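You operate a simulated robot arm through the tools that you are given. There is no shell and no other tool. Be economical: measure what you need, move in short steps, check, and stop when the job is done.

You are at the controls of a simulated robot arm. One attempt, no reset.

## Task
Set press six to the job card and press a disc.
Fine: force and hold dials and two pulls of mix before the green start; wait for the disc.

Only the result counts: the job must be done as asked and must still hold three seconds after the hand-in. Knocking over, shifting, dropping, spilling or breaking anything else fails it.

## Robot
A 7-joint arm with a two-finger gripper, on a carriage that runs on a rail from [8, 1190] to [-8, -1190] (x, y) and turns from -117 to 215 degrees about z. Base frame: it is fixed where the carriage stands at the start and does not move with it; the origin is on the floor, on the carriage's upright axis, x ahead of it, y to its left, z up. Lengths are in mm, angles in degrees, forces in N, time in s.
Its first joint turns from -149.0 to 149.0 degrees. Places, roughly: press five down button [600, 3700, 1200]; press five force dial [700, 3700, 1300]; press five gate lever [600, 4300, 1200]; press five hold dial [700, 3600, 1300]; press five in button [600, 3600, 1200]; press five lamp switch [900, 3700, 1600]; press five left big button [500, 4400, 1000]; press five lift button [600, 3500, 1200]; press five mode switch [700, 3500, 1300]; press five out button [600, 3600, 1200]; press five power switch [700, 3500, 1300]; press five reset button [600, 3700, 1100]; press five right big button [500, 3900, 1000]; press five square pad [700, 4100, 1100]; press five start button [600, 3700, 1100]; press five stop button [500, 3600, 1100]. Payload 2.45 kg.
The TCP is the grasp point between the finger pads, 26 mm short of the fingertips. In the tool frame z runs along the fingers and y along their closing line. Largest opening 96 mm; the body of the gripper starts 69 mm behind the TCP.
Orientation is told as [roll, pitch, yaw] about the base's x, y, z axes, in that order, counted from this pose: with the fingers straight down and closing along the base's y, the tool's x points along the base's -x, its y along +y and its z along -z.

## Interface
- The arm moves only by the tool step_arm. Its argument "series" is a list of rows, each an object of numbers (a shift or turn left out is 0, a gripper value left out holds the last): "dx", "dy", "dz": the shift along the base's x, y, z in units of 25 mm (1.0 is 25 mm); "rx", "ry", "rz": the turn, a rotation vector about the base's x, y, z in units of 8 degrees (1.0 is 8 degrees); "jaw": the opening, from 0 (shut) to 1 (fully open). In form: [{"dx": .., "dy": .., "dz": .., "rx": .., "ry": .., "rz": .., "jaw": ..}, ...]. A call has 1 to 12 rows; each row shifts and turns the commanded pose from where the row before left it. A call with a number of a shift or a turn outside -1 to 1 is refused whole. Each row takes 0.2 s and may step no farther than 50 mm and 8.6 degrees from the row before; otherwise, or with a gripper value out of range, the whole call is refused. Where a pose cannot be reached the arm comes as near as it can. A force on the tool above 40 N (or 10 N above the force at the start of the call, whichever is more), or a blocked arm, ends the call early, and 0.2 s more pass. The fingers move at their own pace and stop on an object; they squeeze with about 20 N. The grip force told is the motor's: it shows also when the fingers shut on nothing. Time passes only in rows, and 0.2 s behind the last, so rows that do not move let the fingers close. It gives the time, the measured TCP pose, the force on the tool (base axes), the opening and the grip force at its end, in the units of the frame above (readings bear some noise), with the torque about the TCP (base axes, N m) and any sound that the robot's microphone picked up.
- Cameras (640 x 400 px; columns grow to the right, rows downward): "scene" is now at [35.3, 207.8, 1715]; the picture's right is [0.43, -0.90, 0.00], its down [-0.48, -0.23, -0.85] and it looks along [0.76, 0.37, -0.53] (base axes); focal length 285 px, centre (320, 200). "wrist" rides on the gripper at [82, 3, -98] in the tool frame; the picture's right is [-0.04, 1.00, 0.00], its down [-0.73, -0.03, -0.68] and it looks along [-0.68, -0.03, 0.73] (tool axes); focal length 256 px, centre (320, 200). There is no depth. A picture from a camera that has moved, and an enlarged one, comes with that camera's place and axes in the base frame and with its lens.
- camera(camera): a new picture of that camera. It takes no simulated time.
- raise_lower(by): slides the trunk up (or, below 0, down) by that many mm; the arm and the scene camera ride with it, the base frame stays. It gives what a move gives, with no picture.
- roll_base(legs): drives the robot by 1 to 6 legs, each [ahead, left, turn to the left] in mm, mm and degrees, along the robot's own axes; the way and the turn of a leg run together, so that a leg with both is an arc; at most 1500 mm and 180 degrees a leg. The arm and the cameras ride along, it lands a little off, and it stops where it bumps. It keeps to its track: a leg is cut to what the track allows. It gives what a move gives.
- pan_tilt(pan, tilt): turns the head with the scene camera to pan (to the left, within 155 degrees either way) and tilt (down, from -29 to 69), counted from straight ahead of the robot. It gives what a move gives.
- close_up(camera, box): a new picture of the part [left, top, right, bottom] of that camera's present view, enlarged. It takes no simulated time.
- close_job(): hands the job in; it is judged then, once.

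Work in short steps. Places have to be worked out from the pictures, the camera data and where the tool is seen: move nearer, look again, correct. Check each grasp and each placing, and mend what went wrong. You have 120 turns and 90 pictures in all, those below and enlarged ones among them. Open the gripper and draw the arm clear of the work before you hand the job in, unless the task says otherwise; then end with one line.

The tools are called as a command line: name --argument value ..., lists and objects as JSON in quotes. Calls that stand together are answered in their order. step_arm: Moves the arm, as the interface text tells. Its arguments: {"type":"object","properties":{"series":{"type":"array"}},"required":["series"]} The other tools are called the same way: raise_lower (by) slides the trunk up or down; roll_base (legs) drives the base; pan_tilt (pan, tilt) turns the head that bears the scene camera; camera (camera) takes a picture; close_up (camera, box) takes an enlarged picture of a part of a camera's view; close_job () hands the job in.

At the start:

```text
time: 0.0
tool_pos: [763.3, 503.3, 1400.0]
ee_rot: [0.5, -0.7, 0.0]
force: [-0.1, 0.5, 0.8]
torque: [0.0, 0.03, 0.0]
gripper_width: 96.0
gripper_force: 0.1
trunk travel left (down, up): [-698.0, 12.0]
robot x, y, heading: [-0.1, -2.3, -0.1]
head pan, tilt: [25.7, 32.2]
```

scene: 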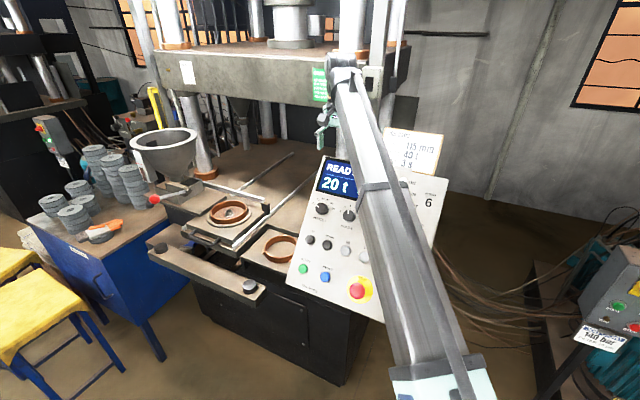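
wrist: 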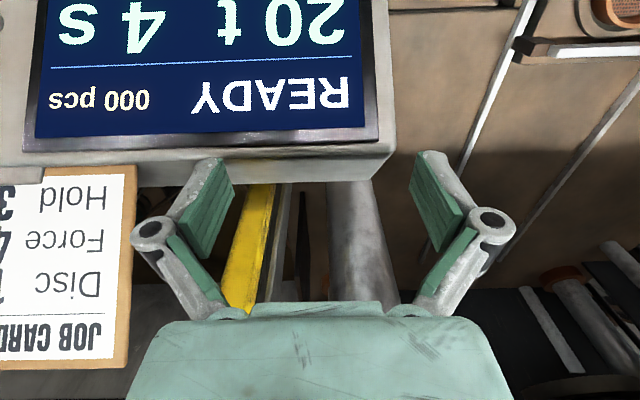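

The panel in front bears "6" with READY 20 t 4 s, and the job card seems to read 40-something t, 3 s. I enlarge the panel and the press area.

close_up --camera "scene" --box '[280, 120, 460, 320]'

close_up --camera "scene" --box '[120, 110, 320, 310]'

```text
2.00 times, centred on (370, 220) of scene
camera zoom: at [35.3, 207.8, 1715.0], right [0.43, -0.9, 0.0], down [-0.48, -0.23, -0.85], along [0.76, 0.37, -0.53], focal length 569 px, centre (220, 160)
```

zoom: 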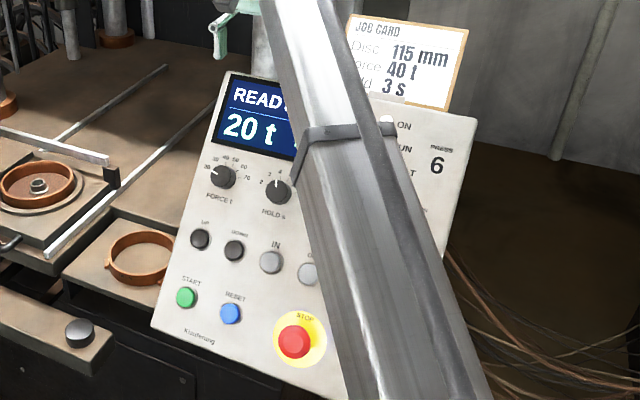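

```text
2.00 times, centred on (220, 210) of scene
camera zoom: at [35.3, 207.8, 1715.0], right [0.43, -0.9, 0.0], down [-0.48, -0.23, -0.85], along [0.76, 0.37, -0.53], focal length 569 px, centre (520, 180)
```

zoom: 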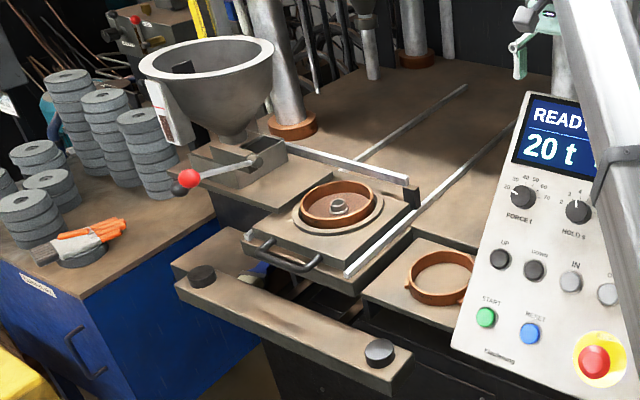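

The panel's right part is hidden by the arm. I raise the tool and draw it back toward the robot to see the whole panel.

step_arm --series '[{"dz": 1}, {"dz": 1}, {"dz": 1}, {"dz": 1}, {"dx": -1, "dy": 1}, {"dx": -1, "dy": 1}, {"dx": -1, "dy": 1}, {"dx": -1, "dy": 1}, {"dx": -1, "dy": 1}, {"dx": -1, "dy": 1}, {"dx": -1, "dy": 1}, {"dx": -1, "dy": 1}]'

camera --camera "scene"

camera --camera "wrist"

```text
time: 2.6
tool_pos: [594.9, 728.4, 1424.0]
ee_rot: [0.8, -0.9, 0.0]
force: [0.2, 0.5, -0.4]
torque: [0.0, -0.02, 0.01]
gripper_width: 96.1
gripper_force: 0.1
out of reach, approached as far as the arm can: row 1, 2, 3, 4, 5, 6, 8
trunk travel left (down, up): [-698.0, 12.0]
robot x, y, heading: [-0.2, -1.1, -0.2]
head pan, tilt: [25.7, 32.2]
```

```text
85 pictures are left
camera scene: at [35.0, 208.2, 1714.9], right [0.43, -0.9, 0.0], down [-0.48, -0.23, -0.85], along [0.76, 0.37, -0.53], focal length 285 px, centre (320, 200)
```

scene: 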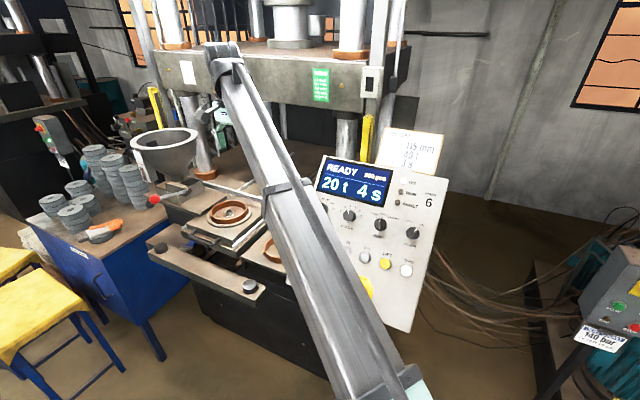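

```text
84 pictures are left
camera wrist: at [512.7, 729.8, 1522.5], right [0.04, 1.0, 0.01], down [0.72, -0.04, 0.69], along [0.69, -0.02, -0.72], focal length 256 px, centre (320, 200)
```

wrist: 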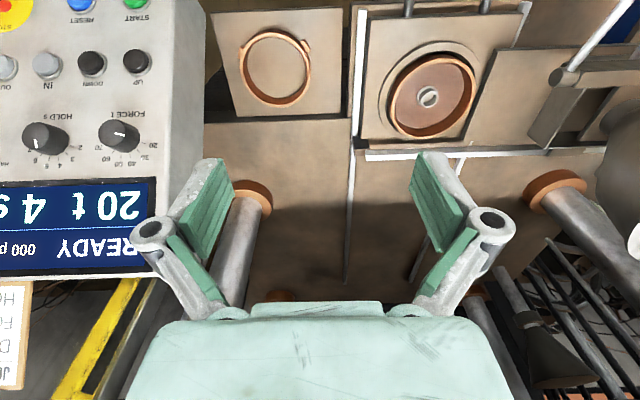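

Now I enlarge the panel's right part and the wrist view's mould area.

close_up --camera "scene" --box '[300, 120, 460, 320]'

close_up --camera "wrist" --box '[200, 0, 520, 200]'

close_up --camera "wrist" --box '[0, 0, 200, 180]'

```text
2.00 times, centred on (380, 220) of scene
camera zoom: at [35.0, 208.2, 1714.9], right [0.43, -0.9, 0.0], down [-0.48, -0.23, -0.85], along [0.76, 0.37, -0.53], focal length 569 px, centre (200, 160)
```

zoom: 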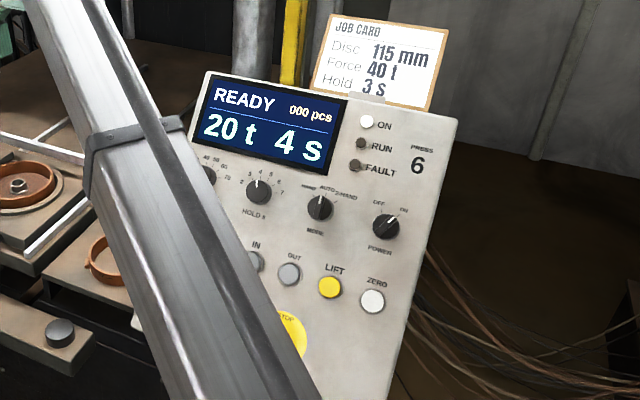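

```text
2.00 times, centred on (360, 100) of wrist
camera zoom: at [512.7, 729.8, 1522.5], right [0.04, 1.0, 0.01], down [0.72, -0.04, 0.69], along [0.69, -0.02, -0.72], focal length 512 px, centre (240, 400)
```

zoom: 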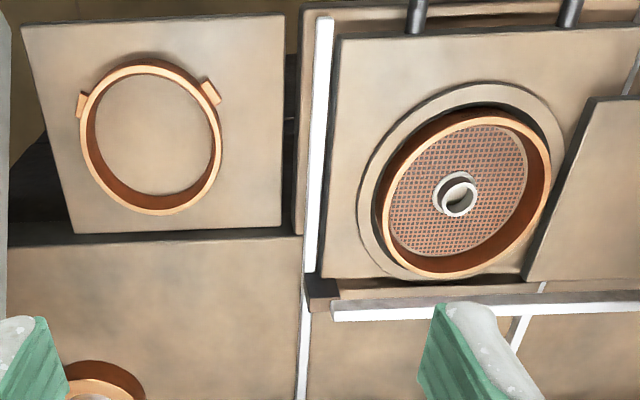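

```text
2.22 times, centred on (100, 90) of wrist
camera zoom: at [512.7, 729.8, 1522.5], right [0.04, 1.0, 0.01], down [0.72, -0.04, 0.69], along [0.69, -0.02, -0.72], focal length 569 px, centre (809, 444)
```

zoom: 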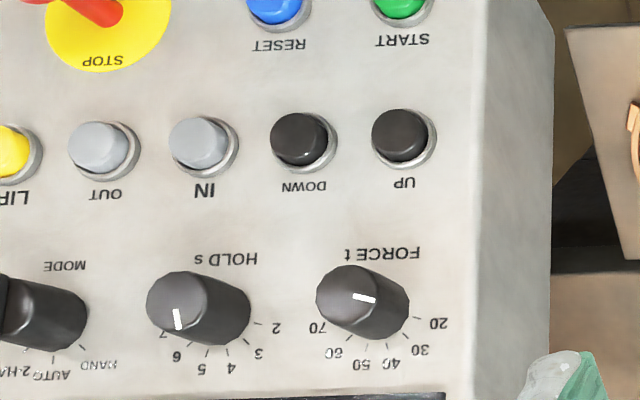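

The card asks 40 t and 3 s. I triangulate the FORCE dial at about (644,502,1266), HOLD (643,416,1265) and START (545,510,1120), so the panel face leans back about 34°. I'll bring the tool to the robot's front before driving the carriage left.

step_arm --series '[{"dx": -0.5, "dy": -1}, {"dx": -0.5, "dy": -1}, {"dx": -0.5, "dy": -1}, {"dx": -0.5, "dy": -1}, {"dy": -1}, {"dy": -1}, {"dy": -1}, {"dy": -1}, {"dy": -1}, {"dy": -1}, {"dy": -1}, {"dy": -1}]'

step_arm --series '[{"dy": -1}, {"dy": -1}, {"dy": -1}, {"dy": -1}, {"dy": -1}, {"dy": -1}, {"dy": -1}, {"dy": -1}, {"dy": -1}, {"dy": -1}, {"dy": -1}, {"dy": -1}]'

roll_base --legs '[[0, 420, 0]]'

pan_tilt --pan 0 --tilt 35

camera --camera "scene"

camera --camera "wrist"

```text
time: 5.2
tool_pos: [577.9, 464.5, 1326.2]
ee_rot: [0.9, -1.1, -0.1]
force: [-0.1, 0.4, 0.5]
torque: [0.0, -0.02, -0.02]
gripper_width: 96.0
gripper_force: 0.1
out of reach, approached as far as the arm can: row 1, 2, 3, 4, 5, 6, 7, 8, 9, 10, 11, 12
trunk travel left (down, up): [-698.0, 12.0]
robot x, y, heading: [1.8, -1.9, -0.0]
head pan, tilt: [25.7, 32.2]
```

```text
time: 7.8
tool_pos: [604.1, 180.0, 1263.6]
ee_rot: [0.6, -1.0, 0.0]
force: [0.1, -0.7, 0.6]
torque: [0.02, 0.03, -0.01]
gripper_width: 96.0
gripper_force: 0.0
out of reach, approached as far as the arm can: row 1, 2, 3, 4, 5, 6, 7, 8, 9, 10, 11
trunk travel left (down, up): [-698.0, 12.0]
robot x, y, heading: [3.2, -2.1, 0.2]
head pan, tilt: [25.7, 32.2]
```

```text
time: 10.4
tool_pos: [607.8, 603.7, 1264.9]
ee_rot: [0.5, -1.2, -0.2]
force: [0.8, 0.5, 0.1]
torque: [0.0, 0.0, 0.02]
gripper_width: 95.9
gripper_force: 0.1
trunk travel left (down, up): [-698.0, 12.0]
robot x, y, heading: [3.3, 424.2, 0.1]
head pan, tilt: [25.7, 32.2]
```

```text
time: 11.3
tool_pos: [609.0, 603.3, 1264.3]
ee_rot: [0.7, -1.1, -0.1]
force: [0.6, 1.0, 0.1]
torque: [0.0, 0.0, -0.01]
gripper_width: 96.1
gripper_force: 0.0
trunk travel left (down, up): [-698.0, 12.0]
robot x, y, heading: [3.3, 423.9, -0.2]
head pan, tilt: [0.0, 35.0]
```

```text
80 pictures are left
camera scene: at [46.1, 592.4, 1710.6], right [0.0, -1.0, 0.0], down [-0.57, 0.0, -0.82], along [0.82, 0.0, -0.57], focal length 285 px, centre (320, 200)
```

scene: 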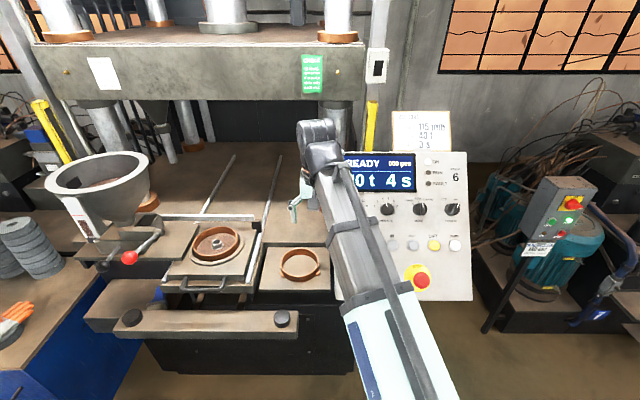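

```text
79 pictures are left
camera wrist: at [525.7, 604.8, 1362.0], right [0.04, 1.0, 0.01], down [0.72, -0.04, 0.69], along [0.69, -0.02, -0.72], focal length 256 px, centre (320, 200)
```

wrist: 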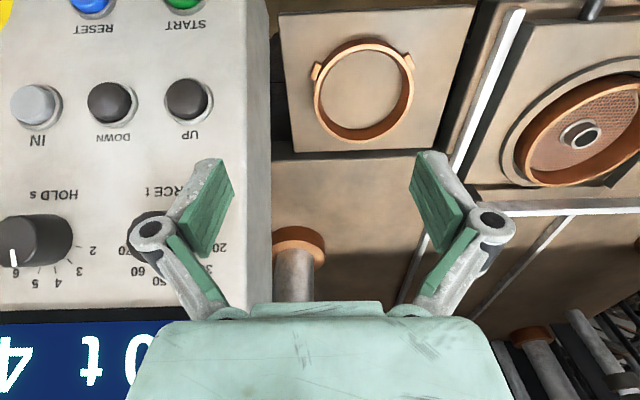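

The tool sits just left of the panel; near poses with the tool straight down are out of reach. I shift slightly left and tilt the tool to face the panel (about -56° about y), drawing back.

step_arm --series '[{"dy": 1}, {"dy": 1}, {"ry": -1}, {"ry": -1}, {"ry": -1}, {"ry": -1, "dx": -0.5}, {"ry": -1, "dx": -0.5}, {"ry": -1, "dx": -1}, {"ry": -0.3, "dx": -1}]'

camera --camera "scene"

camera --camera "wrist"

```text
time: 13.3
tool_pos: [555.5, 669.6, 1280.1]
ee_rot: [0.8, -51.6, -0.2]
force: [-0.1, 0.6, 0.8]
torque: [0.02, 0.02, 0.0]
gripper_width: 96.2
gripper_force: 0.0
out of reach, approached as far as the arm can: row 8, 9
trunk travel left (down, up): [-698.0, 12.0]
robot x, y, heading: [2.5, 423.7, -0.1]
head pan, tilt: [0.0, 35.0]
```

```text
78 pictures are left
camera scene: at [45.6, 592.4, 1710.6], right [0.0, -1.0, 0.0], down [-0.57, 0.0, -0.82], along [0.82, 0.0, -0.57], focal length 285 px, centre (320, 200)
```

scene: 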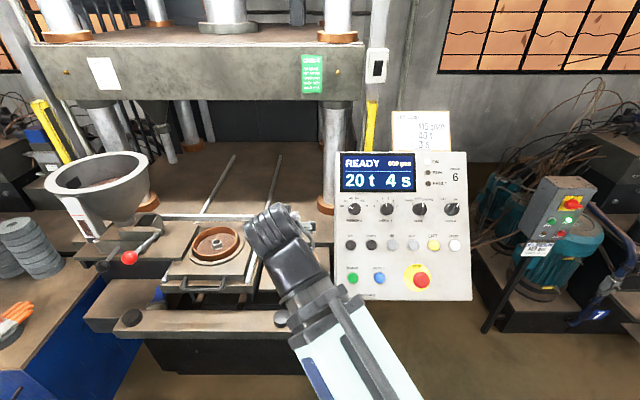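

```text
77 pictures are left
camera wrist: at [428.1, 671.6, 1277.3], right [0.02, 1.0, 0.04], down [-0.07, -0.04, 1.0], along [1.0, -0.02, 0.07], focal length 256 px, centre (320, 200)
```

wrist: 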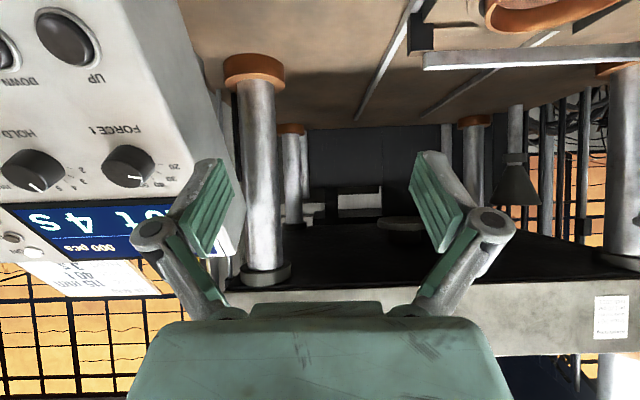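

The whole panel is now visible; I enlarge it to read the knobs.

close_up --camera "scene" --box '[330, 145, 480, 305]'

close_up --camera "scene" --box '[335, 190, 470, 260]'

close_up --camera "scene" --box '[40, 140, 340, 340]'

```text
2.50 times, centred on (405, 225) of scene
camera zoom: at [45.6, 592.4, 1710.6], right [0.0, -1.0, 0.0], down [-0.57, 0.0, -0.82], along [0.82, 0.0, -0.57], focal length 712 px, centre (108, 138)
```

zoom: 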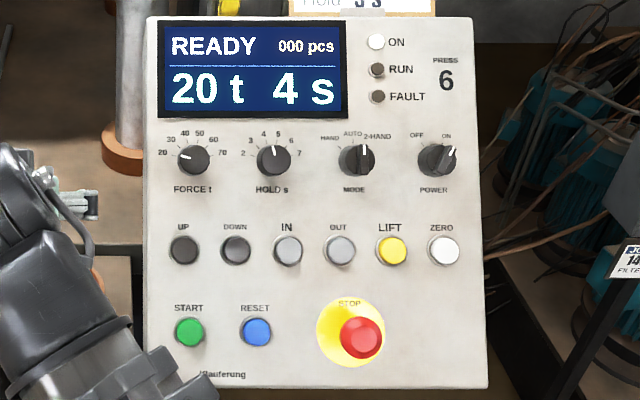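

```text
4.74 times, centred on (402, 225) of scene
camera zoom: at [45.6, 592.4, 1710.6], right [0.0, -1.0, 0.0], down [-0.57, 0.0, -0.82], along [0.82, 0.0, -0.57], focal length 1350 px, centre (-71, 82)
```

zoom: 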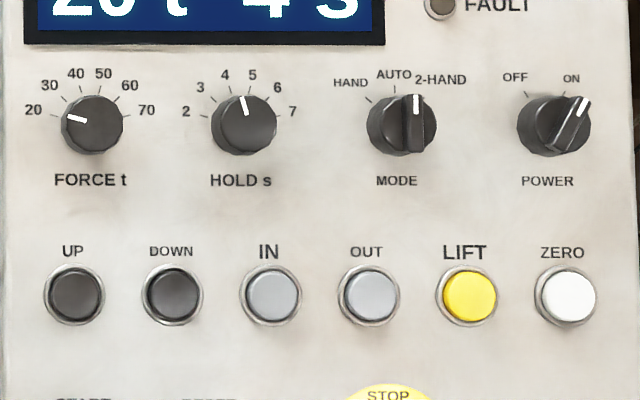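

```text
2.00 times, centred on (190, 240) of scene
camera zoom: at [45.6, 592.4, 1710.6], right [0.0, -1.0, 0.0], down [-0.57, 0.0, -0.82], along [0.82, 0.0, -0.57], focal length 569 px, centre (580, 120)
```

zoom: 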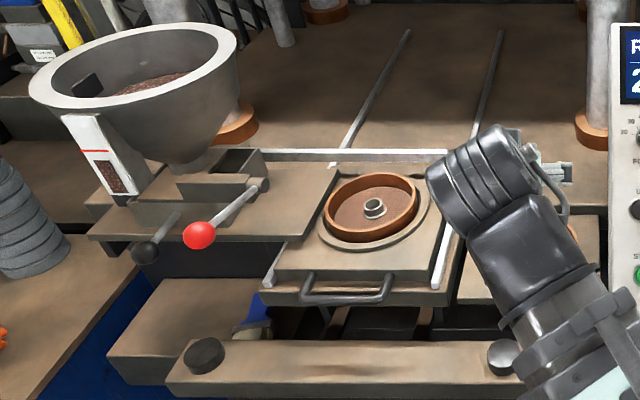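

I read FORCE at 20 (20..70 at 30° steps), HOLD at 4, MODE on AUTO. The panel leans about 38°, so the present tool tilt of -51.6° already faces it. I move to a stand-off in front of the FORCE dial at about (601,502,1299), with the jaw part-closed.

step_arm --series '[{"dx": 0.6, "dz": 0.5, "dy": -0.8, "jaw": 0.65}, {"dx": 0.6, "dy": -1}, {"dx": 0.3, "dy": -1}, {"dy": -1}, {"dy": -1}, {"dy": -1}, {"dy": -0.8}, {}]'

camera --camera "wrist"

```text
time: 15.1
tool_pos: [611.7, 509.8, 1303.3]
ee_rot: [0.7, -51.3, -0.2]
force: [0.1, 0.2, -0.6]
torque: [-0.02, -0.03, -0.01]
gripper_width: 62.7
gripper_force: 0.1
out of reach, approached as far as the arm can: row 4, 5, 6, 7
trunk travel left (down, up): [-698.0, 12.0]
robot x, y, heading: [5.2, 418.2, -0.2]
head pan, tilt: [0.0, 35.0]
```

```text
73 pictures are left
camera wrist: at [485.0, 511.6, 1301.8], right [0.02, 1.0, 0.04], down [-0.07, -0.04, 1.0], along [1.0, -0.02, 0.07], focal length 256 px, centre (320, 200)
```

wrist: 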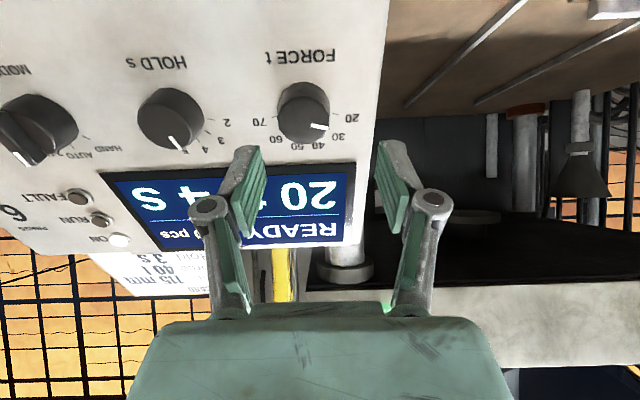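

The dial face is confirmed at about (648,500,1260). I pre-turn the gripper about its own axis by -32° (counter-clockwise as facing the panel) and see whether the wrist allows it.

step_arm --series '[{"dy": -0.4, "dz": -0.3, "rx": -0.785, "rz": 0.62}, {"rx": -0.785, "rz": 0.62}, {"rx": -0.785, "rz": 0.62}, {"rx": -0.785, "rz": 0.62}]'

camera --camera "wrist"

```text
time: 16.1
tool_pos: [615.6, 499.8, 1297.4]
ee_rot: [-33.1, -41.5, 45.1]
force: [0.3, -0.3, 0.0]
torque: [-0.01, 0.01, 0.01]
gripper_width: 62.4
gripper_force: 0.1
out of reach, approached as far as the arm can: row 1
trunk travel left (down, up): [-698.0, 12.0]
robot x, y, heading: [2.6, 424.3, -0.2]
head pan, tilt: [0.0, 35.0]
```

```text
72 pictures are left
camera wrist: at [496.4, 459.0, 1305.0], right [-0.32, 0.87, -0.38], down [-0.13, 0.36, 0.92], along [0.94, 0.34, 0.0], focal length 256 px, centre (320, 200)
```

wrist: 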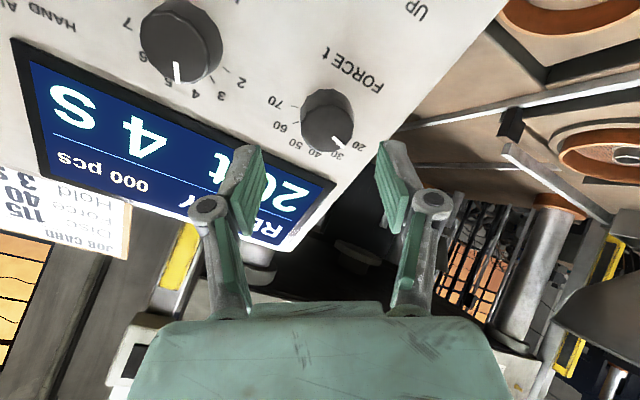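

The rotation works and the dial stays at about (648,500,1258). I centre on it, approach along the tool axis and close.

step_arm --series '[{"dx": -0.26, "dz": -0.33}, {"dx": 0.4, "dz": -0.31}, {"dx": 0.4, "dz": -0.31}, {"dx": 0.36, "dz": -0.28}, {}]'

camera --camera "wrist"

```text
time: 17.3
tool_pos: [646.1, 502.6, 1272.5]
ee_rot: [-33.1, -41.7, 44.9]
force: [0.0, 0.2, 0.5]
torque: [0.05, -0.01, -0.02]
gripper_width: 62.6
gripper_force: 0.0
out of reach, approached as far as the arm can: row 1
trunk travel left (down, up): [-698.0, 12.0]
robot x, y, heading: [1.4, 425.2, -0.2]
head pan, tilt: [0.0, 35.0]
```

```text
71 pictures are left
camera wrist: at [526.7, 461.3, 1279.3], right [-0.31, 0.87, -0.38], down [-0.13, 0.36, 0.92], along [0.94, 0.34, 0.0], focal length 256 px, centre (320, 200)
```

wrist: 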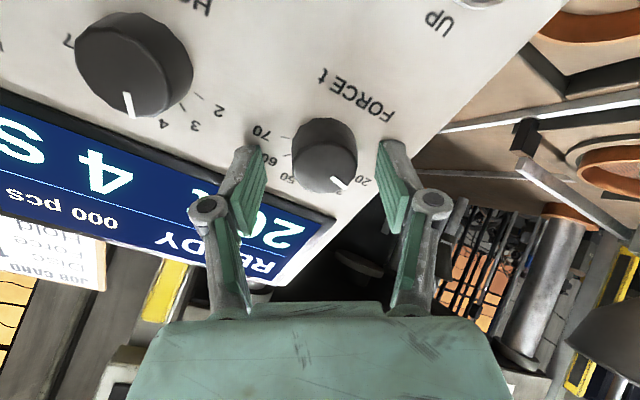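

The TCP is ~11 mm too high along the panel and ~11 mm off the dial face. I slide down the panel, centre, and close.

step_arm --series '[{"dx": -0.27, "dz": -0.35, "dy": -0.16}, {"dx": 0.06, "dz": -0.05}, {"jaw": 0.2}, {"jaw": 0.2}, {}]'

camera --camera "wrist"

```text
time: 18.5
tool_pos: [636.7, 496.8, 1264.9]
ee_rot: [-33.4, -41.8, 45.1]
force: [-21.2, 0.0, 21.1]
torque: [0.19, 0.06, 0.13]
gripper_width: 33.1
gripper_force: 44.9
trunk travel left (down, up): [-698.0, 12.0]
robot x, y, heading: [2.8, 422.2, -0.2]
head pan, tilt: [0.0, 35.0]
```

```text
70 pictures are left
camera wrist: at [516.8, 456.9, 1271.5], right [-0.31, 0.87, -0.38], down [-0.14, 0.36, 0.92], along [0.94, 0.34, 0.01], focal length 256 px, centre (320, 200)
```

wrist: 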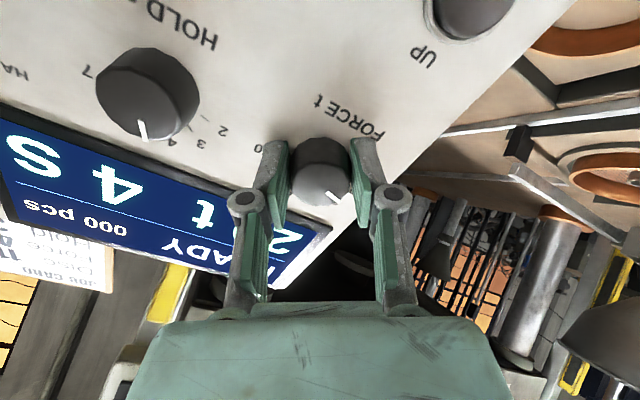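

The dial is gripped at 33 mm, but the tips press the panel with about 30 N. I ease back 4 mm, then turn clockwise by 32° and check.

step_arm --series '[{"dx": -0.12, "dz": 0.1}, {}]'

step_arm --series '[{"rx": 0.785, "rz": -0.62}, {"rx": 0.785, "rz": -0.62}, {"rx": 0.785, "rz": -0.62}, {"rx": 0.785, "rz": -0.62}, {}]'

camera --camera "scene"

camera --camera "wrist"

```text
time: 19.1
tool_pos: [635.8, 498.0, 1264.5]
ee_rot: [-33.1, -41.7, 44.9]
force: [-8.1, -0.1, 2.5]
torque: [0.32, -0.91, 0.41]
gripper_width: 33.4
gripper_force: 45.0
trunk travel left (down, up): [-698.0, 12.0]
robot x, y, heading: [3.6, 423.9, -0.3]
head pan, tilt: [0.0, 35.0]
```

```text
time: 20.3
tool_pos: [635.9, 499.0, 1264.2]
ee_rot: [0.9, -51.5, -0.4]
force: [-10.2, 10.6, -1.5]
torque: [0.02, 0.38, 0.01]
gripper_width: 33.4
gripper_force: 45.2
trunk travel left (down, up): [-698.0, 12.0]
robot x, y, heading: [6.5, 423.7, -0.3]
head pan, tilt: [0.0, 35.0]
```

```text
69 pictures are left
camera scene: at [44.5, 594.2, 1710.4], right [0.0, -1.0, 0.0], down [-0.57, 0.0, -0.82], along [0.82, 0.0, -0.57], focal length 285 px, centre (320, 200)
```

scene: 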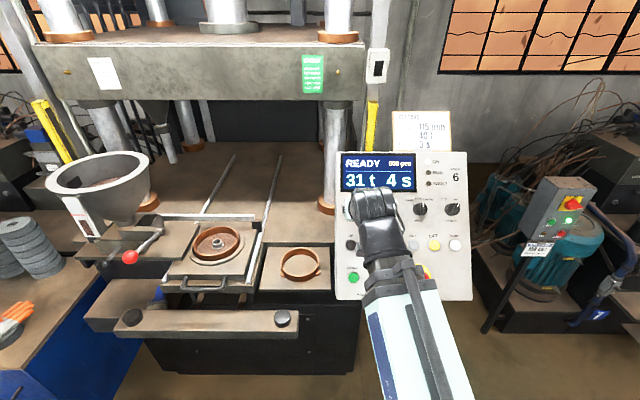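

```text
68 pictures are left
camera wrist: at [509.5, 502.0, 1263.3], right [0.02, 1.0, 0.04], down [-0.07, -0.04, 1.0], along [1.0, -0.02, 0.07], focal length 256 px, centre (320, 200)
```

wrist: 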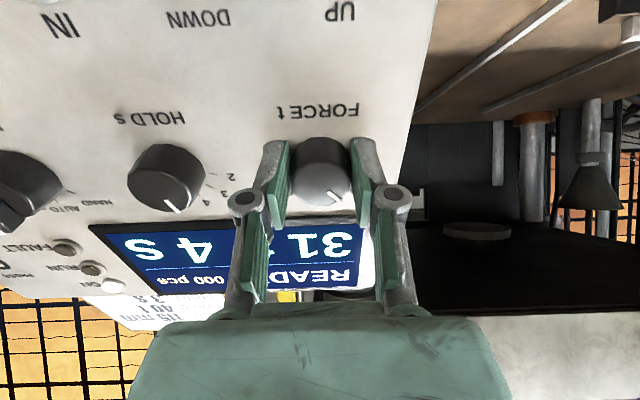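

It turns finely: 31 t now after 32°. I need about 28° more.

step_arm --series '[{"rx": 0.785, "rz": -0.62}, {"rx": 0.785, "rz": -0.62}, {"rx": 0.785, "rz": -0.62}, {"rx": 0.35, "rz": -0.276}, {}]'

close_up --camera "scene" --box '[330, 145, 480, 305]'

```text
time: 21.5
tool_pos: [636.8, 501.1, 1265.1]
ee_rot: [31.0, -43.8, -40.1]
force: [-14.3, 19.3, -0.6]
torque: [0.02, 0.12, 0.06]
gripper_width: 33.4
gripper_force: 44.8
trunk travel left (down, up): [-698.0, 12.0]
robot x, y, heading: [3.7, 424.9, -0.1]
head pan, tilt: [0.0, 35.0]
```

```text
2.50 times, centred on (405, 225) of scene
camera zoom: at [43.8, 595.7, 1710.3], right [0.0, -1.0, 0.0], down [-0.57, 0.0, -0.82], along [0.82, 0.0, -0.57], focal length 712 px, centre (108, 138)
```

zoom: 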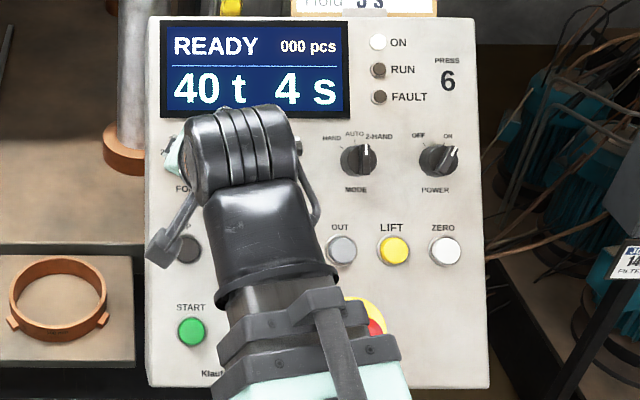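

40 t is set. I open, back off along the normal, and shift 85 mm right in front of the HOLD dial.

step_arm --series '[{"jaw": 0.65}, {}, {"dx": -0.33, "dz": 0.26}, {"dx": -0.33, "dz": 0.26}, {"dx": -0.33, "dz": 0.26}, {"dy": -1}, {"dy": -1}, {"dy": -1}, {"dy": -0.4}, {}]'

camera --camera "wrist"

```text
time: 23.7
tool_pos: [628.9, 415.5, 1292.8]
ee_rot: [30.9, -43.8, -39.9]
force: [1.2, 1.2, -0.4]
torque: [0.02, -0.01, 0.0]
gripper_width: 62.6
gripper_force: 0.0
out of reach, approached as far as the arm can: row 3, 4, 5, 6
trunk travel left (down, up): [-698.0, 12.0]
robot x, y, heading: [-1.5, 424.4, -0.1]
head pan, tilt: [0.0, 35.0]
```

```text
66 pictures are left
camera wrist: at [508.0, 454.5, 1299.1], right [0.3, 0.87, 0.4], down [-0.14, -0.37, 0.92], along [0.94, -0.33, 0.0], focal length 256 px, centre (320, 200)
```

wrist: 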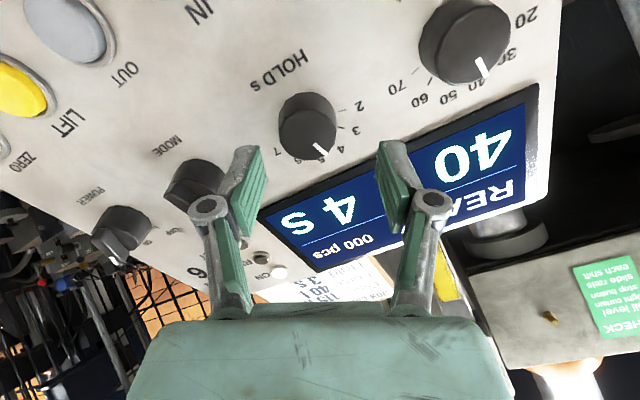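

HOLD's face is at about (648,415.5,1258). I centre, approach to ~15 mm and close.

step_arm --series '[{"dx": -0.39, "dz": -0.49}, {"dx": 0.33, "dz": -0.26}, {"dx": 0.33, "dz": -0.26}, {}, {"jaw": 0.2}, {"jaw": 0.2}, {}]'

camera --camera "wrist"

```text
time: 25.3
tool_pos: [644.5, 410.5, 1274.8]
ee_rot: [30.6, -43.8, -40.2]
force: [-17.1, -25.0, -17.4]
torque: [-0.75, -0.03, -0.3]
gripper_width: 33.2
gripper_force: 45.6
out of reach, approached as far as the arm can: row 1
trunk travel left (down, up): [-698.0, 12.0]
robot x, y, heading: [0.7, 425.7, -0.4]
head pan, tilt: [0.0, 35.0]
```

```text
65 pictures are left
camera wrist: at [524.0, 449.6, 1282.6], right [0.31, 0.87, 0.4], down [-0.14, -0.37, 0.92], along [0.94, -0.34, 0.0], focal length 256 px, centre (320, 200)
```

wrist: 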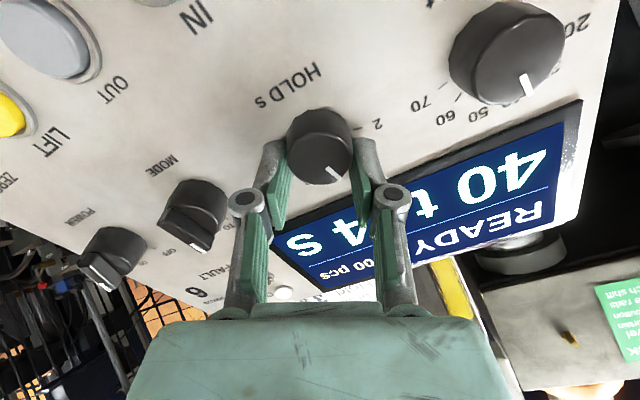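

The shift down was cut by reach, so the grip is about 10 mm too high with side load. I open, slide down the panel, and regrip.

step_arm --series '[{"jaw": 0.65}, {}, {"dx": -0.27, "dz": -0.38, "dy": 0.1}, {}, {"jaw": 0.2}, {"jaw": 0.2}, {}]'

camera --camera "wrist"

```text
time: 26.9
tool_pos: [638.6, 414.7, 1269.0]
ee_rot: [30.8, -43.8, -40.2]
force: [-21.1, -14.4, -4.1]
torque: [-0.72, -0.04, -0.79]
gripper_width: 33.7
gripper_force: 45.2
trunk travel left (down, up): [-698.0, 12.0]
robot x, y, heading: [3.4, 426.5, -0.3]
head pan, tilt: [0.0, 35.0]
```

```text
64 pictures are left
camera wrist: at [517.9, 453.9, 1275.5], right [0.3, 0.87, 0.4], down [-0.14, -0.37, 0.92], along [0.94, -0.33, 0.0], focal length 256 px, centre (320, 200)
```

wrist: 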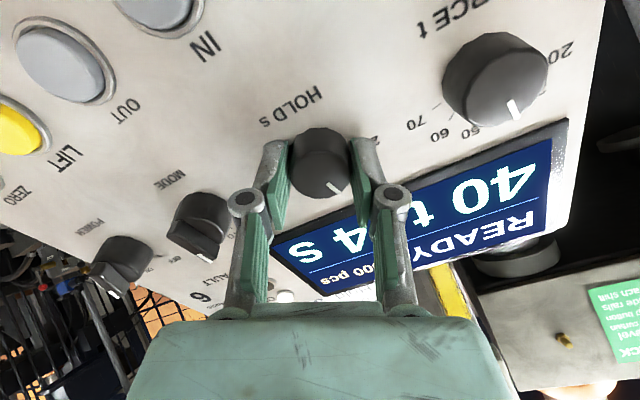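

The grip is centred now. I turn 30° counter-clockwise toward 3 s.

step_arm --series '[{"rx": -0.785, "rz": 0.62}, {"rx": -0.785, "rz": 0.62}, {"rx": -0.785, "rz": 0.62}, {"rx": -0.6, "rz": 0.474}, {}]'

camera --camera "wrist"

```text
time: 28.1
tool_pos: [638.8, 416.3, 1268.4]
ee_rot: [-2.5, -51.3, 4.0]
force: [-14.4, -15.0, 2.9]
torque: [-0.21, 0.88, -0.26]
gripper_width: 33.1
gripper_force: 44.8
trunk travel left (down, up): [-698.0, 12.0]
robot x, y, heading: [3.7, 425.7, -0.4]
head pan, tilt: [0.0, 35.0]
```

```text
63 pictures are left
camera wrist: at [511.7, 413.5, 1267.3], right [-0.01, 1.0, 0.0], down [-0.07, 0.0, 1.0], along [1.0, 0.01, 0.07], focal length 256 px, centre (320, 200)
```

wrist: 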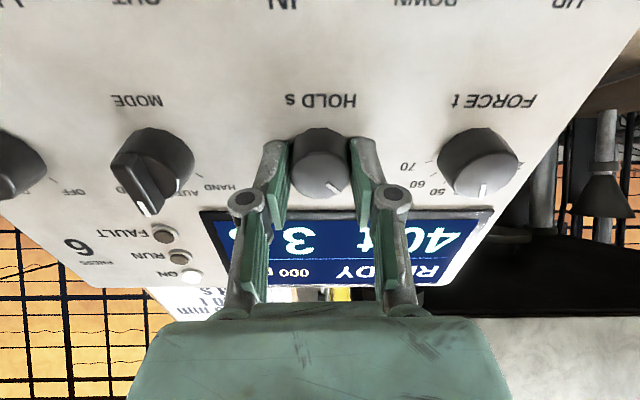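

The display seems to show "3" with part hidden, so I check with the scene camera.

close_up --camera "scene" --box '[335, 145, 475, 225]'

```text
4.57 times, centred on (405, 185) of scene
camera zoom: at [43.5, 589.9, 1711.0], right [0.0, -1.0, 0.0], down [-0.57, 0.0, -0.82], along [0.82, 0.0, -0.57], focal length 1301 px, centre (-69, 269)
```

zoom: 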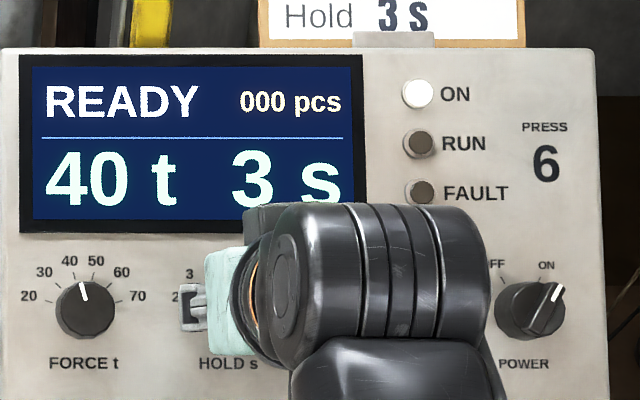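

40 t and 3 s are set. I release, back off along the normal, then drive the carriage left to work on the gate lever.

step_arm --series '[{"jaw": 0.65}, {}, {"dx": -0.33, "dz": 0.26}, {"dx": -0.33, "dz": 0.26}, {"dx": -0.33, "dz": 0.26}, {"dx": -0.33, "dz": 0.26}, {}]'

camera --camera "wrist"

```text
time: 29.7
tool_pos: [622.3, 416.3, 1301.9]
ee_rot: [-2.3, -51.3, 3.9]
force: [0.2, -0.3, -0.5]
torque: [0.01, 0.01, 0.04]
gripper_width: 62.6
gripper_force: 0.0
out of reach, approached as far as the arm can: row 3, 4, 5, 6
trunk travel left (down, up): [-698.0, 12.0]
robot x, y, heading: [3.3, 428.5, -0.0]
head pan, tilt: [0.0, 35.0]
```

```text
61 pictures are left
camera wrist: at [494.4, 415.5, 1300.7], right [-0.01, 1.0, 0.0], down [-0.07, -0.01, 1.0], along [1.0, 0.01, 0.07], focal length 256 px, centre (320, 200)
```

wrist: 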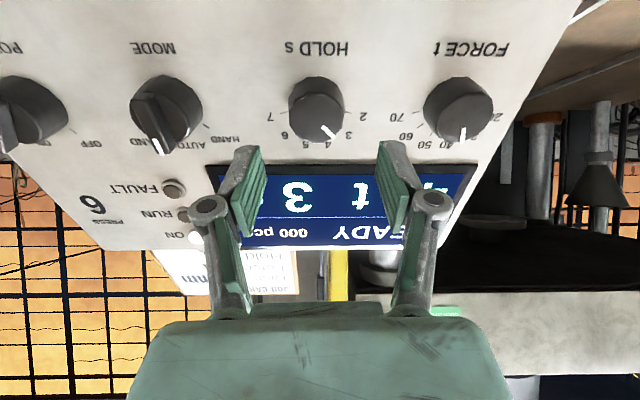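

Clear of the dials. I drive 380 mm left and look at the gate lever.

roll_base --legs '[[0, 380, 0]]'

camera --camera "scene"

camera --camera "wrist"

```text
time: 32.1
tool_pos: [625.2, 795.5, 1302.9]
ee_rot: [-2.5, -51.3, 3.8]
force: [0.2, 0.1, -0.3]
torque: [-0.02, -0.02, 0.02]
gripper_width: 62.5
gripper_force: 0.0
trunk travel left (down, up): [-698.0, 12.0]
robot x, y, heading: [7.5, 802.9, -0.3]
head pan, tilt: [0.0, 35.0]
```

```text
60 pictures are left
camera scene: at [49.0, 971.6, 1710.6], right [0.0, -1.0, 0.0], down [-0.57, 0.0, -0.82], along [0.82, 0.0, -0.57], focal length 285 px, centre (320, 200)
```

scene: 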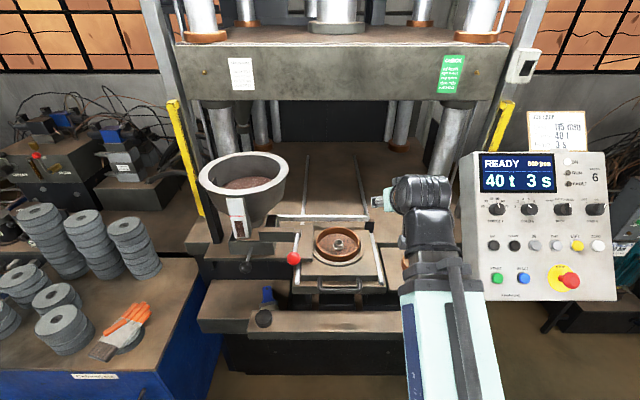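

```text
59 pictures are left
camera wrist: at [497.2, 794.0, 1300.6], right [-0.01, 1.0, 0.0], down [-0.07, -0.01, 1.0], along [1.0, 0.01, 0.07], focal length 256 px, centre (320, 200)
```

wrist: 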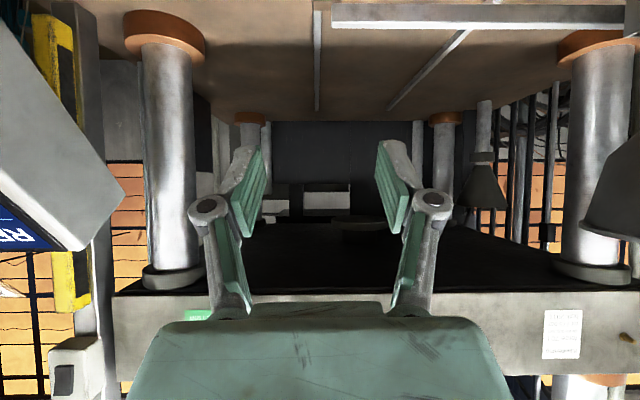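

close_up --camera "scene" --box '[190, 140, 350, 340]'

close_up --camera "scene" --box '[220, 210, 400, 300]'

```text
2.00 times, centred on (270, 240) of scene
camera zoom: at [49.0, 971.6, 1710.6], right [0.0, -1.0, 0.0], down [-0.57, 0.0, -0.82], along [0.82, 0.0, -0.57], focal length 569 px, centre (420, 120)
```

zoom: 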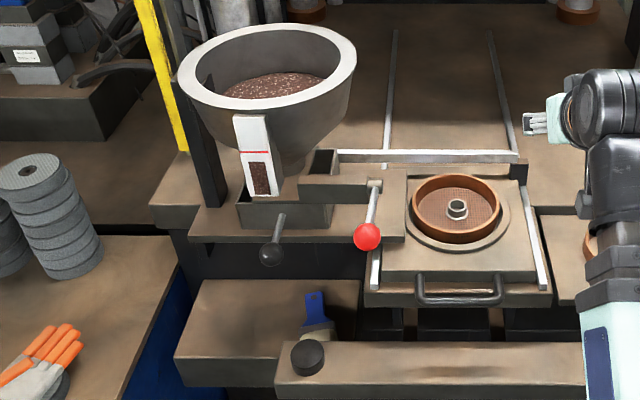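

```text
3.56 times, centred on (310, 255) of scene
camera zoom: at [49.0, 971.6, 1710.6], right [0.0, -1.0, 0.0], down [-0.57, 0.0, -0.82], along [0.82, 0.0, -0.57], focal length 1012 px, centre (356, 4)
```

zoom: 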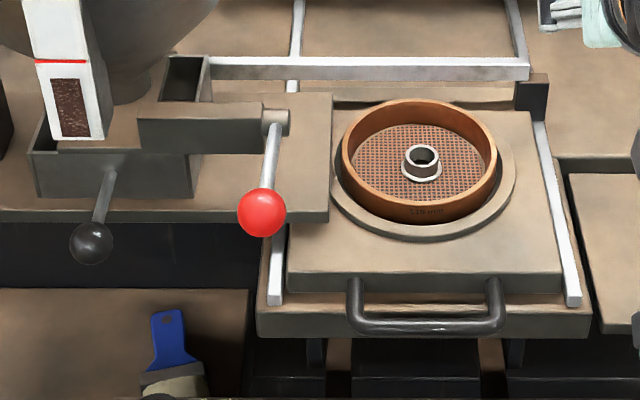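

The mould ring carries an engraved size; I enlarge it and the spare ring to check against 115 mm.

close_up --camera "scene" --box '[328, 258, 352, 273]'

close_up --camera "scene" --box '[370, 215, 420, 280]'

```text
16.00 times, centred on (340, 266) of scene
camera zoom: at [49.0, 971.6, 1710.6], right [0.0, -1.0, 0.0], down [-0.57, 0.0, -0.82], along [0.82, 0.0, -0.57], focal length 4555 px, centre (0, -848)
```

zoom: 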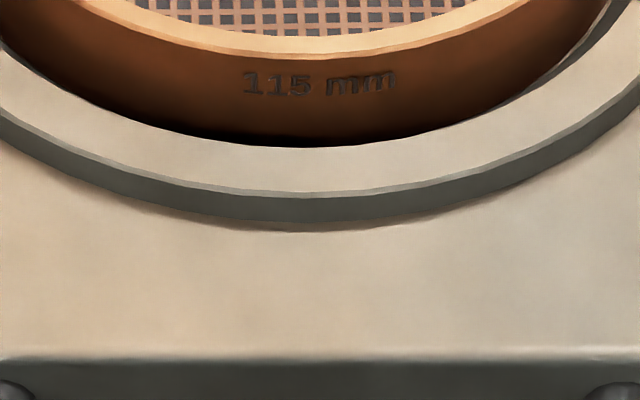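

```text
6.15 times, centred on (395, 248) of scene
camera zoom: at [49.0, 971.6, 1710.6], right [0.0, -1.0, 0.0], down [-0.57, 0.0, -0.82], along [0.82, 0.0, -0.57], focal length 1752 px, centre (-142, -92)
```

zoom: 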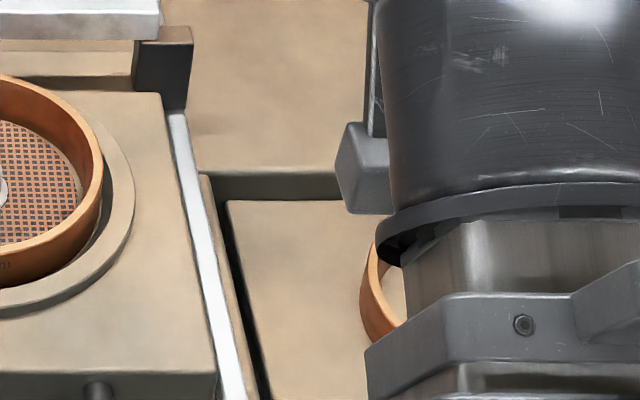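

The mould is the right 115 mm ring. Triangulated: red ball at about (510,1033,1225), pivot at (641,1034,1190), hub along y, so the lever swings in the x–z plane. For reach I drive the carriage back to y≈450 and come at the ball from above with the tool down.

roll_base --legs '[[0, -350, 0]]'

step_arm --series '[{"dy": 1}, {"dy": 1}, {"dy": 1}, {"dy": 1}, {"dy": 1}, {"dy": 1}, {"dy": 1}, {"dy": 1}, {"dy": 1}, {"dy": 1}, {"dy": 1}, {"dy": 1}]'

step_arm --series '[{"ry": 1, "dy": 0.5}, {"ry": 1, "dy": 0.5}, {"ry": 1, "dy": 0.5}, {"ry": 1, "dy": 0.5}, {"ry": 1, "dy": 0.5}, {"ry": 1, "dy": 0.5}, {"ry": 0.4, "dy": 0.5}]'

camera --camera "scene"

camera --camera "wrist"

```text
time: 34.4
tool_pos: [622.8, 442.4, 1302.7]
ee_rot: [-2.4, -51.2, 3.6]
force: [0.6, -0.4, -0.7]
torque: [0.01, -0.01, -0.01]
gripper_width: 62.3
gripper_force: 0.0
trunk travel left (down, up): [-698.0, 12.0]
robot x, y, heading: [0.7, 452.7, -0.6]
head pan, tilt: [0.0, 35.0]
```

```text
time: 37.0
tool_pos: [622.7, 744.4, 1302.3]
ee_rot: [-2.4, -51.4, 3.6]
force: [0.2, -0.5, -0.6]
torque: [-0.02, -0.01, -0.01]
gripper_width: 62.6
gripper_force: 0.1
trunk travel left (down, up): [-698.0, 12.0]
robot x, y, heading: [6.5, 452.1, -0.6]
head pan, tilt: [0.0, 35.0]
```

```text
time: 38.6
tool_pos: [621.9, 831.0, 1302.2]
ee_rot: [0.5, 0.0, 2.3]
force: [-0.1, 0.1, 0.8]
torque: [-0.02, -0.04, 0.0]
gripper_width: 62.1
gripper_force: 0.1
trunk travel left (down, up): [-698.0, 12.0]
robot x, y, heading: [1.4, 449.6, -0.5]
head pan, tilt: [0.0, 35.0]
```

```text
54 pictures are left
camera scene: at [47.1, 620.9, 1710.6], right [-0.01, -1.0, 0.0], down [-0.57, 0.0, -0.82], along [0.82, 0.0, -0.57], focal length 285 px, centre (320, 200)
```

scene: 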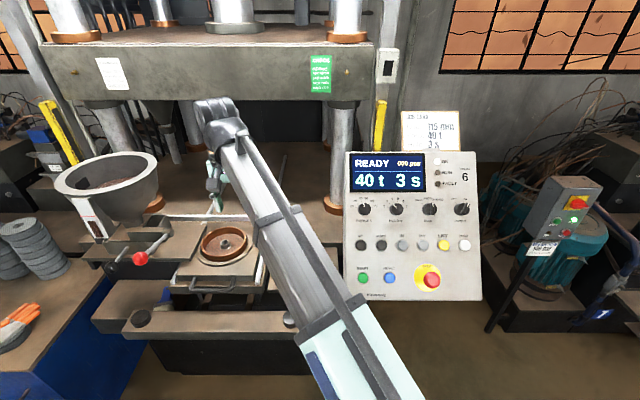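

```text
53 pictures are left
camera wrist: at [541.2, 830.3, 1401.1], right [0.0, 1.0, 0.01], down [0.73, 0.0, 0.68], along [0.68, 0.01, -0.73], focal length 256 px, centre (320, 200)
```

wrist: 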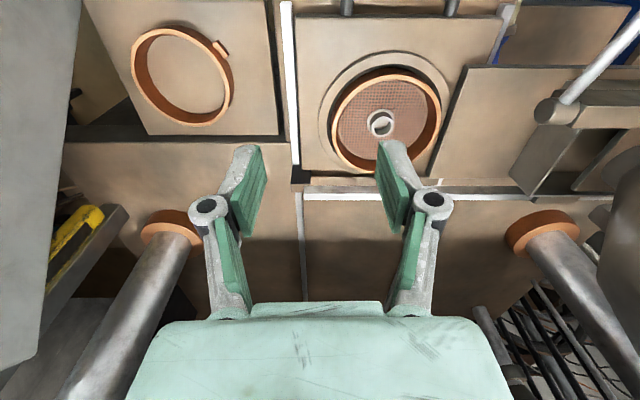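

The tool is down at (622,831,1302). I move toward above the ball (505,1031,1302) and look.

step_arm --series '[{"dx": -0.8, "dy": 1}, {"dx": -0.8, "dy": 1}, {"dx": -0.8, "dy": 1}, {"dx": -0.8, "dy": 1}, {"dx": -0.8, "dy": 1}, {"dx": -0.7, "dy": 1}, {"dy": 1}, {"dy": 1}, {}]'

camera --camera "scene"

camera --camera "wrist"

```text
time: 40.6
tool_pos: [503.8, 1029.8, 1301.5]
ee_rot: [0.3, -0.2, 2.3]
force: [0.1, 0.7, 0.3]
torque: [0.03, 0.01, -0.01]
gripper_width: 62.5
gripper_force: 0.0
trunk travel left (down, up): [-698.0, 12.0]
robot x, y, heading: [3.2, 453.1, -0.2]
head pan, tilt: [0.0, 35.0]
```

```text
52 pictures are left
camera scene: at [46.8, 620.7, 1710.6], right [-0.01, -1.0, 0.0], down [-0.57, 0.0, -0.82], along [0.82, 0.0, -0.57], focal length 285 px, centre (320, 200)
```

scene: 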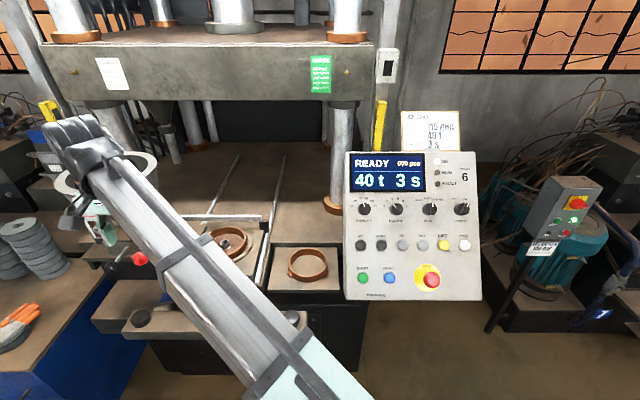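

```text
51 pictures are left
camera wrist: at [422.7, 1029.6, 1401.3], right [0.0, 1.0, 0.01], down [0.73, -0.01, 0.68], along [0.68, 0.01, -0.73], focal length 256 px, centre (320, 200)
```

wrist: 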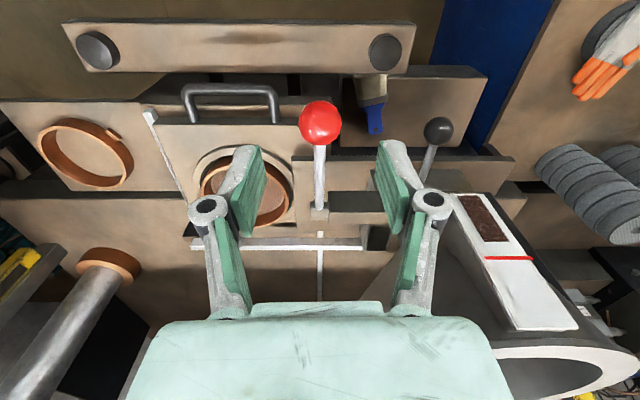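

The ball is confirmed at (510,1032,1225) and the fingers straddle it. I descend 76 mm and close.

step_arm --series '[{"dx": 0.24, "dy": 0.08, "dz": -1}, {"dz": -1}, {"dz": -1}, {}, {"jaw": 0.2}, {"jaw": 0.2}, {}]'

camera --camera "wrist"

```text
time: 42.2
tool_pos: [509.6, 1031.8, 1227.7]
ee_rot: [0.4, -0.1, 2.4]
force: [-1.4, -7.6, -1.7]
torque: [-0.06, 0.4, -0.02]
gripper_width: 29.4
gripper_force: 44.4
trunk travel left (down, up): [-698.0, 12.0]
robot x, y, heading: [5.5, 451.9, -0.4]
head pan, tilt: [0.0, 35.0]
```

```text
50 pictures are left
camera wrist: at [428.7, 1030.4, 1326.3], right [0.0, 1.0, 0.01], down [0.73, -0.01, 0.68], along [0.68, 0.0, -0.73], focal length 256 px, centre (320, 200)
```

wrist: 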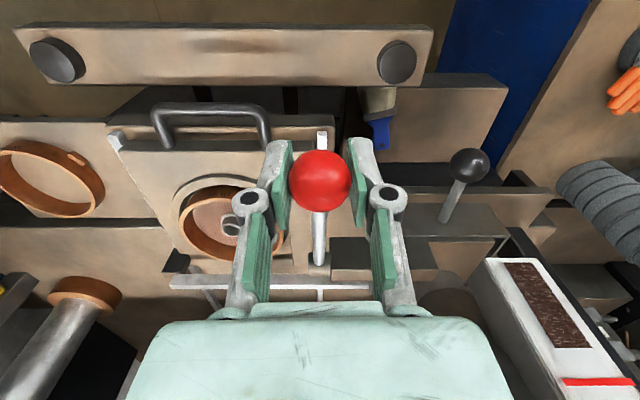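

The ball is gripped. I pull it down along the arc in small steps, watching force and sound.

step_arm --series '[{"dx": -0.1, "dz": -0.6}, {"dx": -0.08, "dz": -0.6}, {"dx": 0, "dz": -0.6}, {}]'

camera --camera "wrist"

```text
time: 43.2
tool_pos: [505.0, 1032.5, 1180.7]
ee_rot: [0.5, -0.2, 2.2]
force: [2.4, -6.4, 10.5]
torque: [0.06, -1.01, -0.03]
gripper_width: 29.4
gripper_force: 44.8
trunk travel left (down, up): [-698.0, 12.0]
robot x, y, heading: [4.7, 453.0, -0.3]
head pan, tilt: [0.0, 35.0]
```

```text
49 pictures are left
camera wrist: at [424.3, 1030.2, 1281.9], right [0.0, 1.0, 0.01], down [0.73, -0.01, 0.68], along [0.68, 0.01, -0.73], focal length 256 px, centre (320, 200)
```

wrist: 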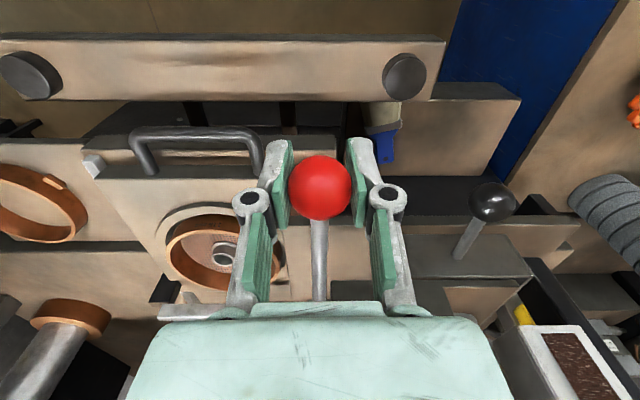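

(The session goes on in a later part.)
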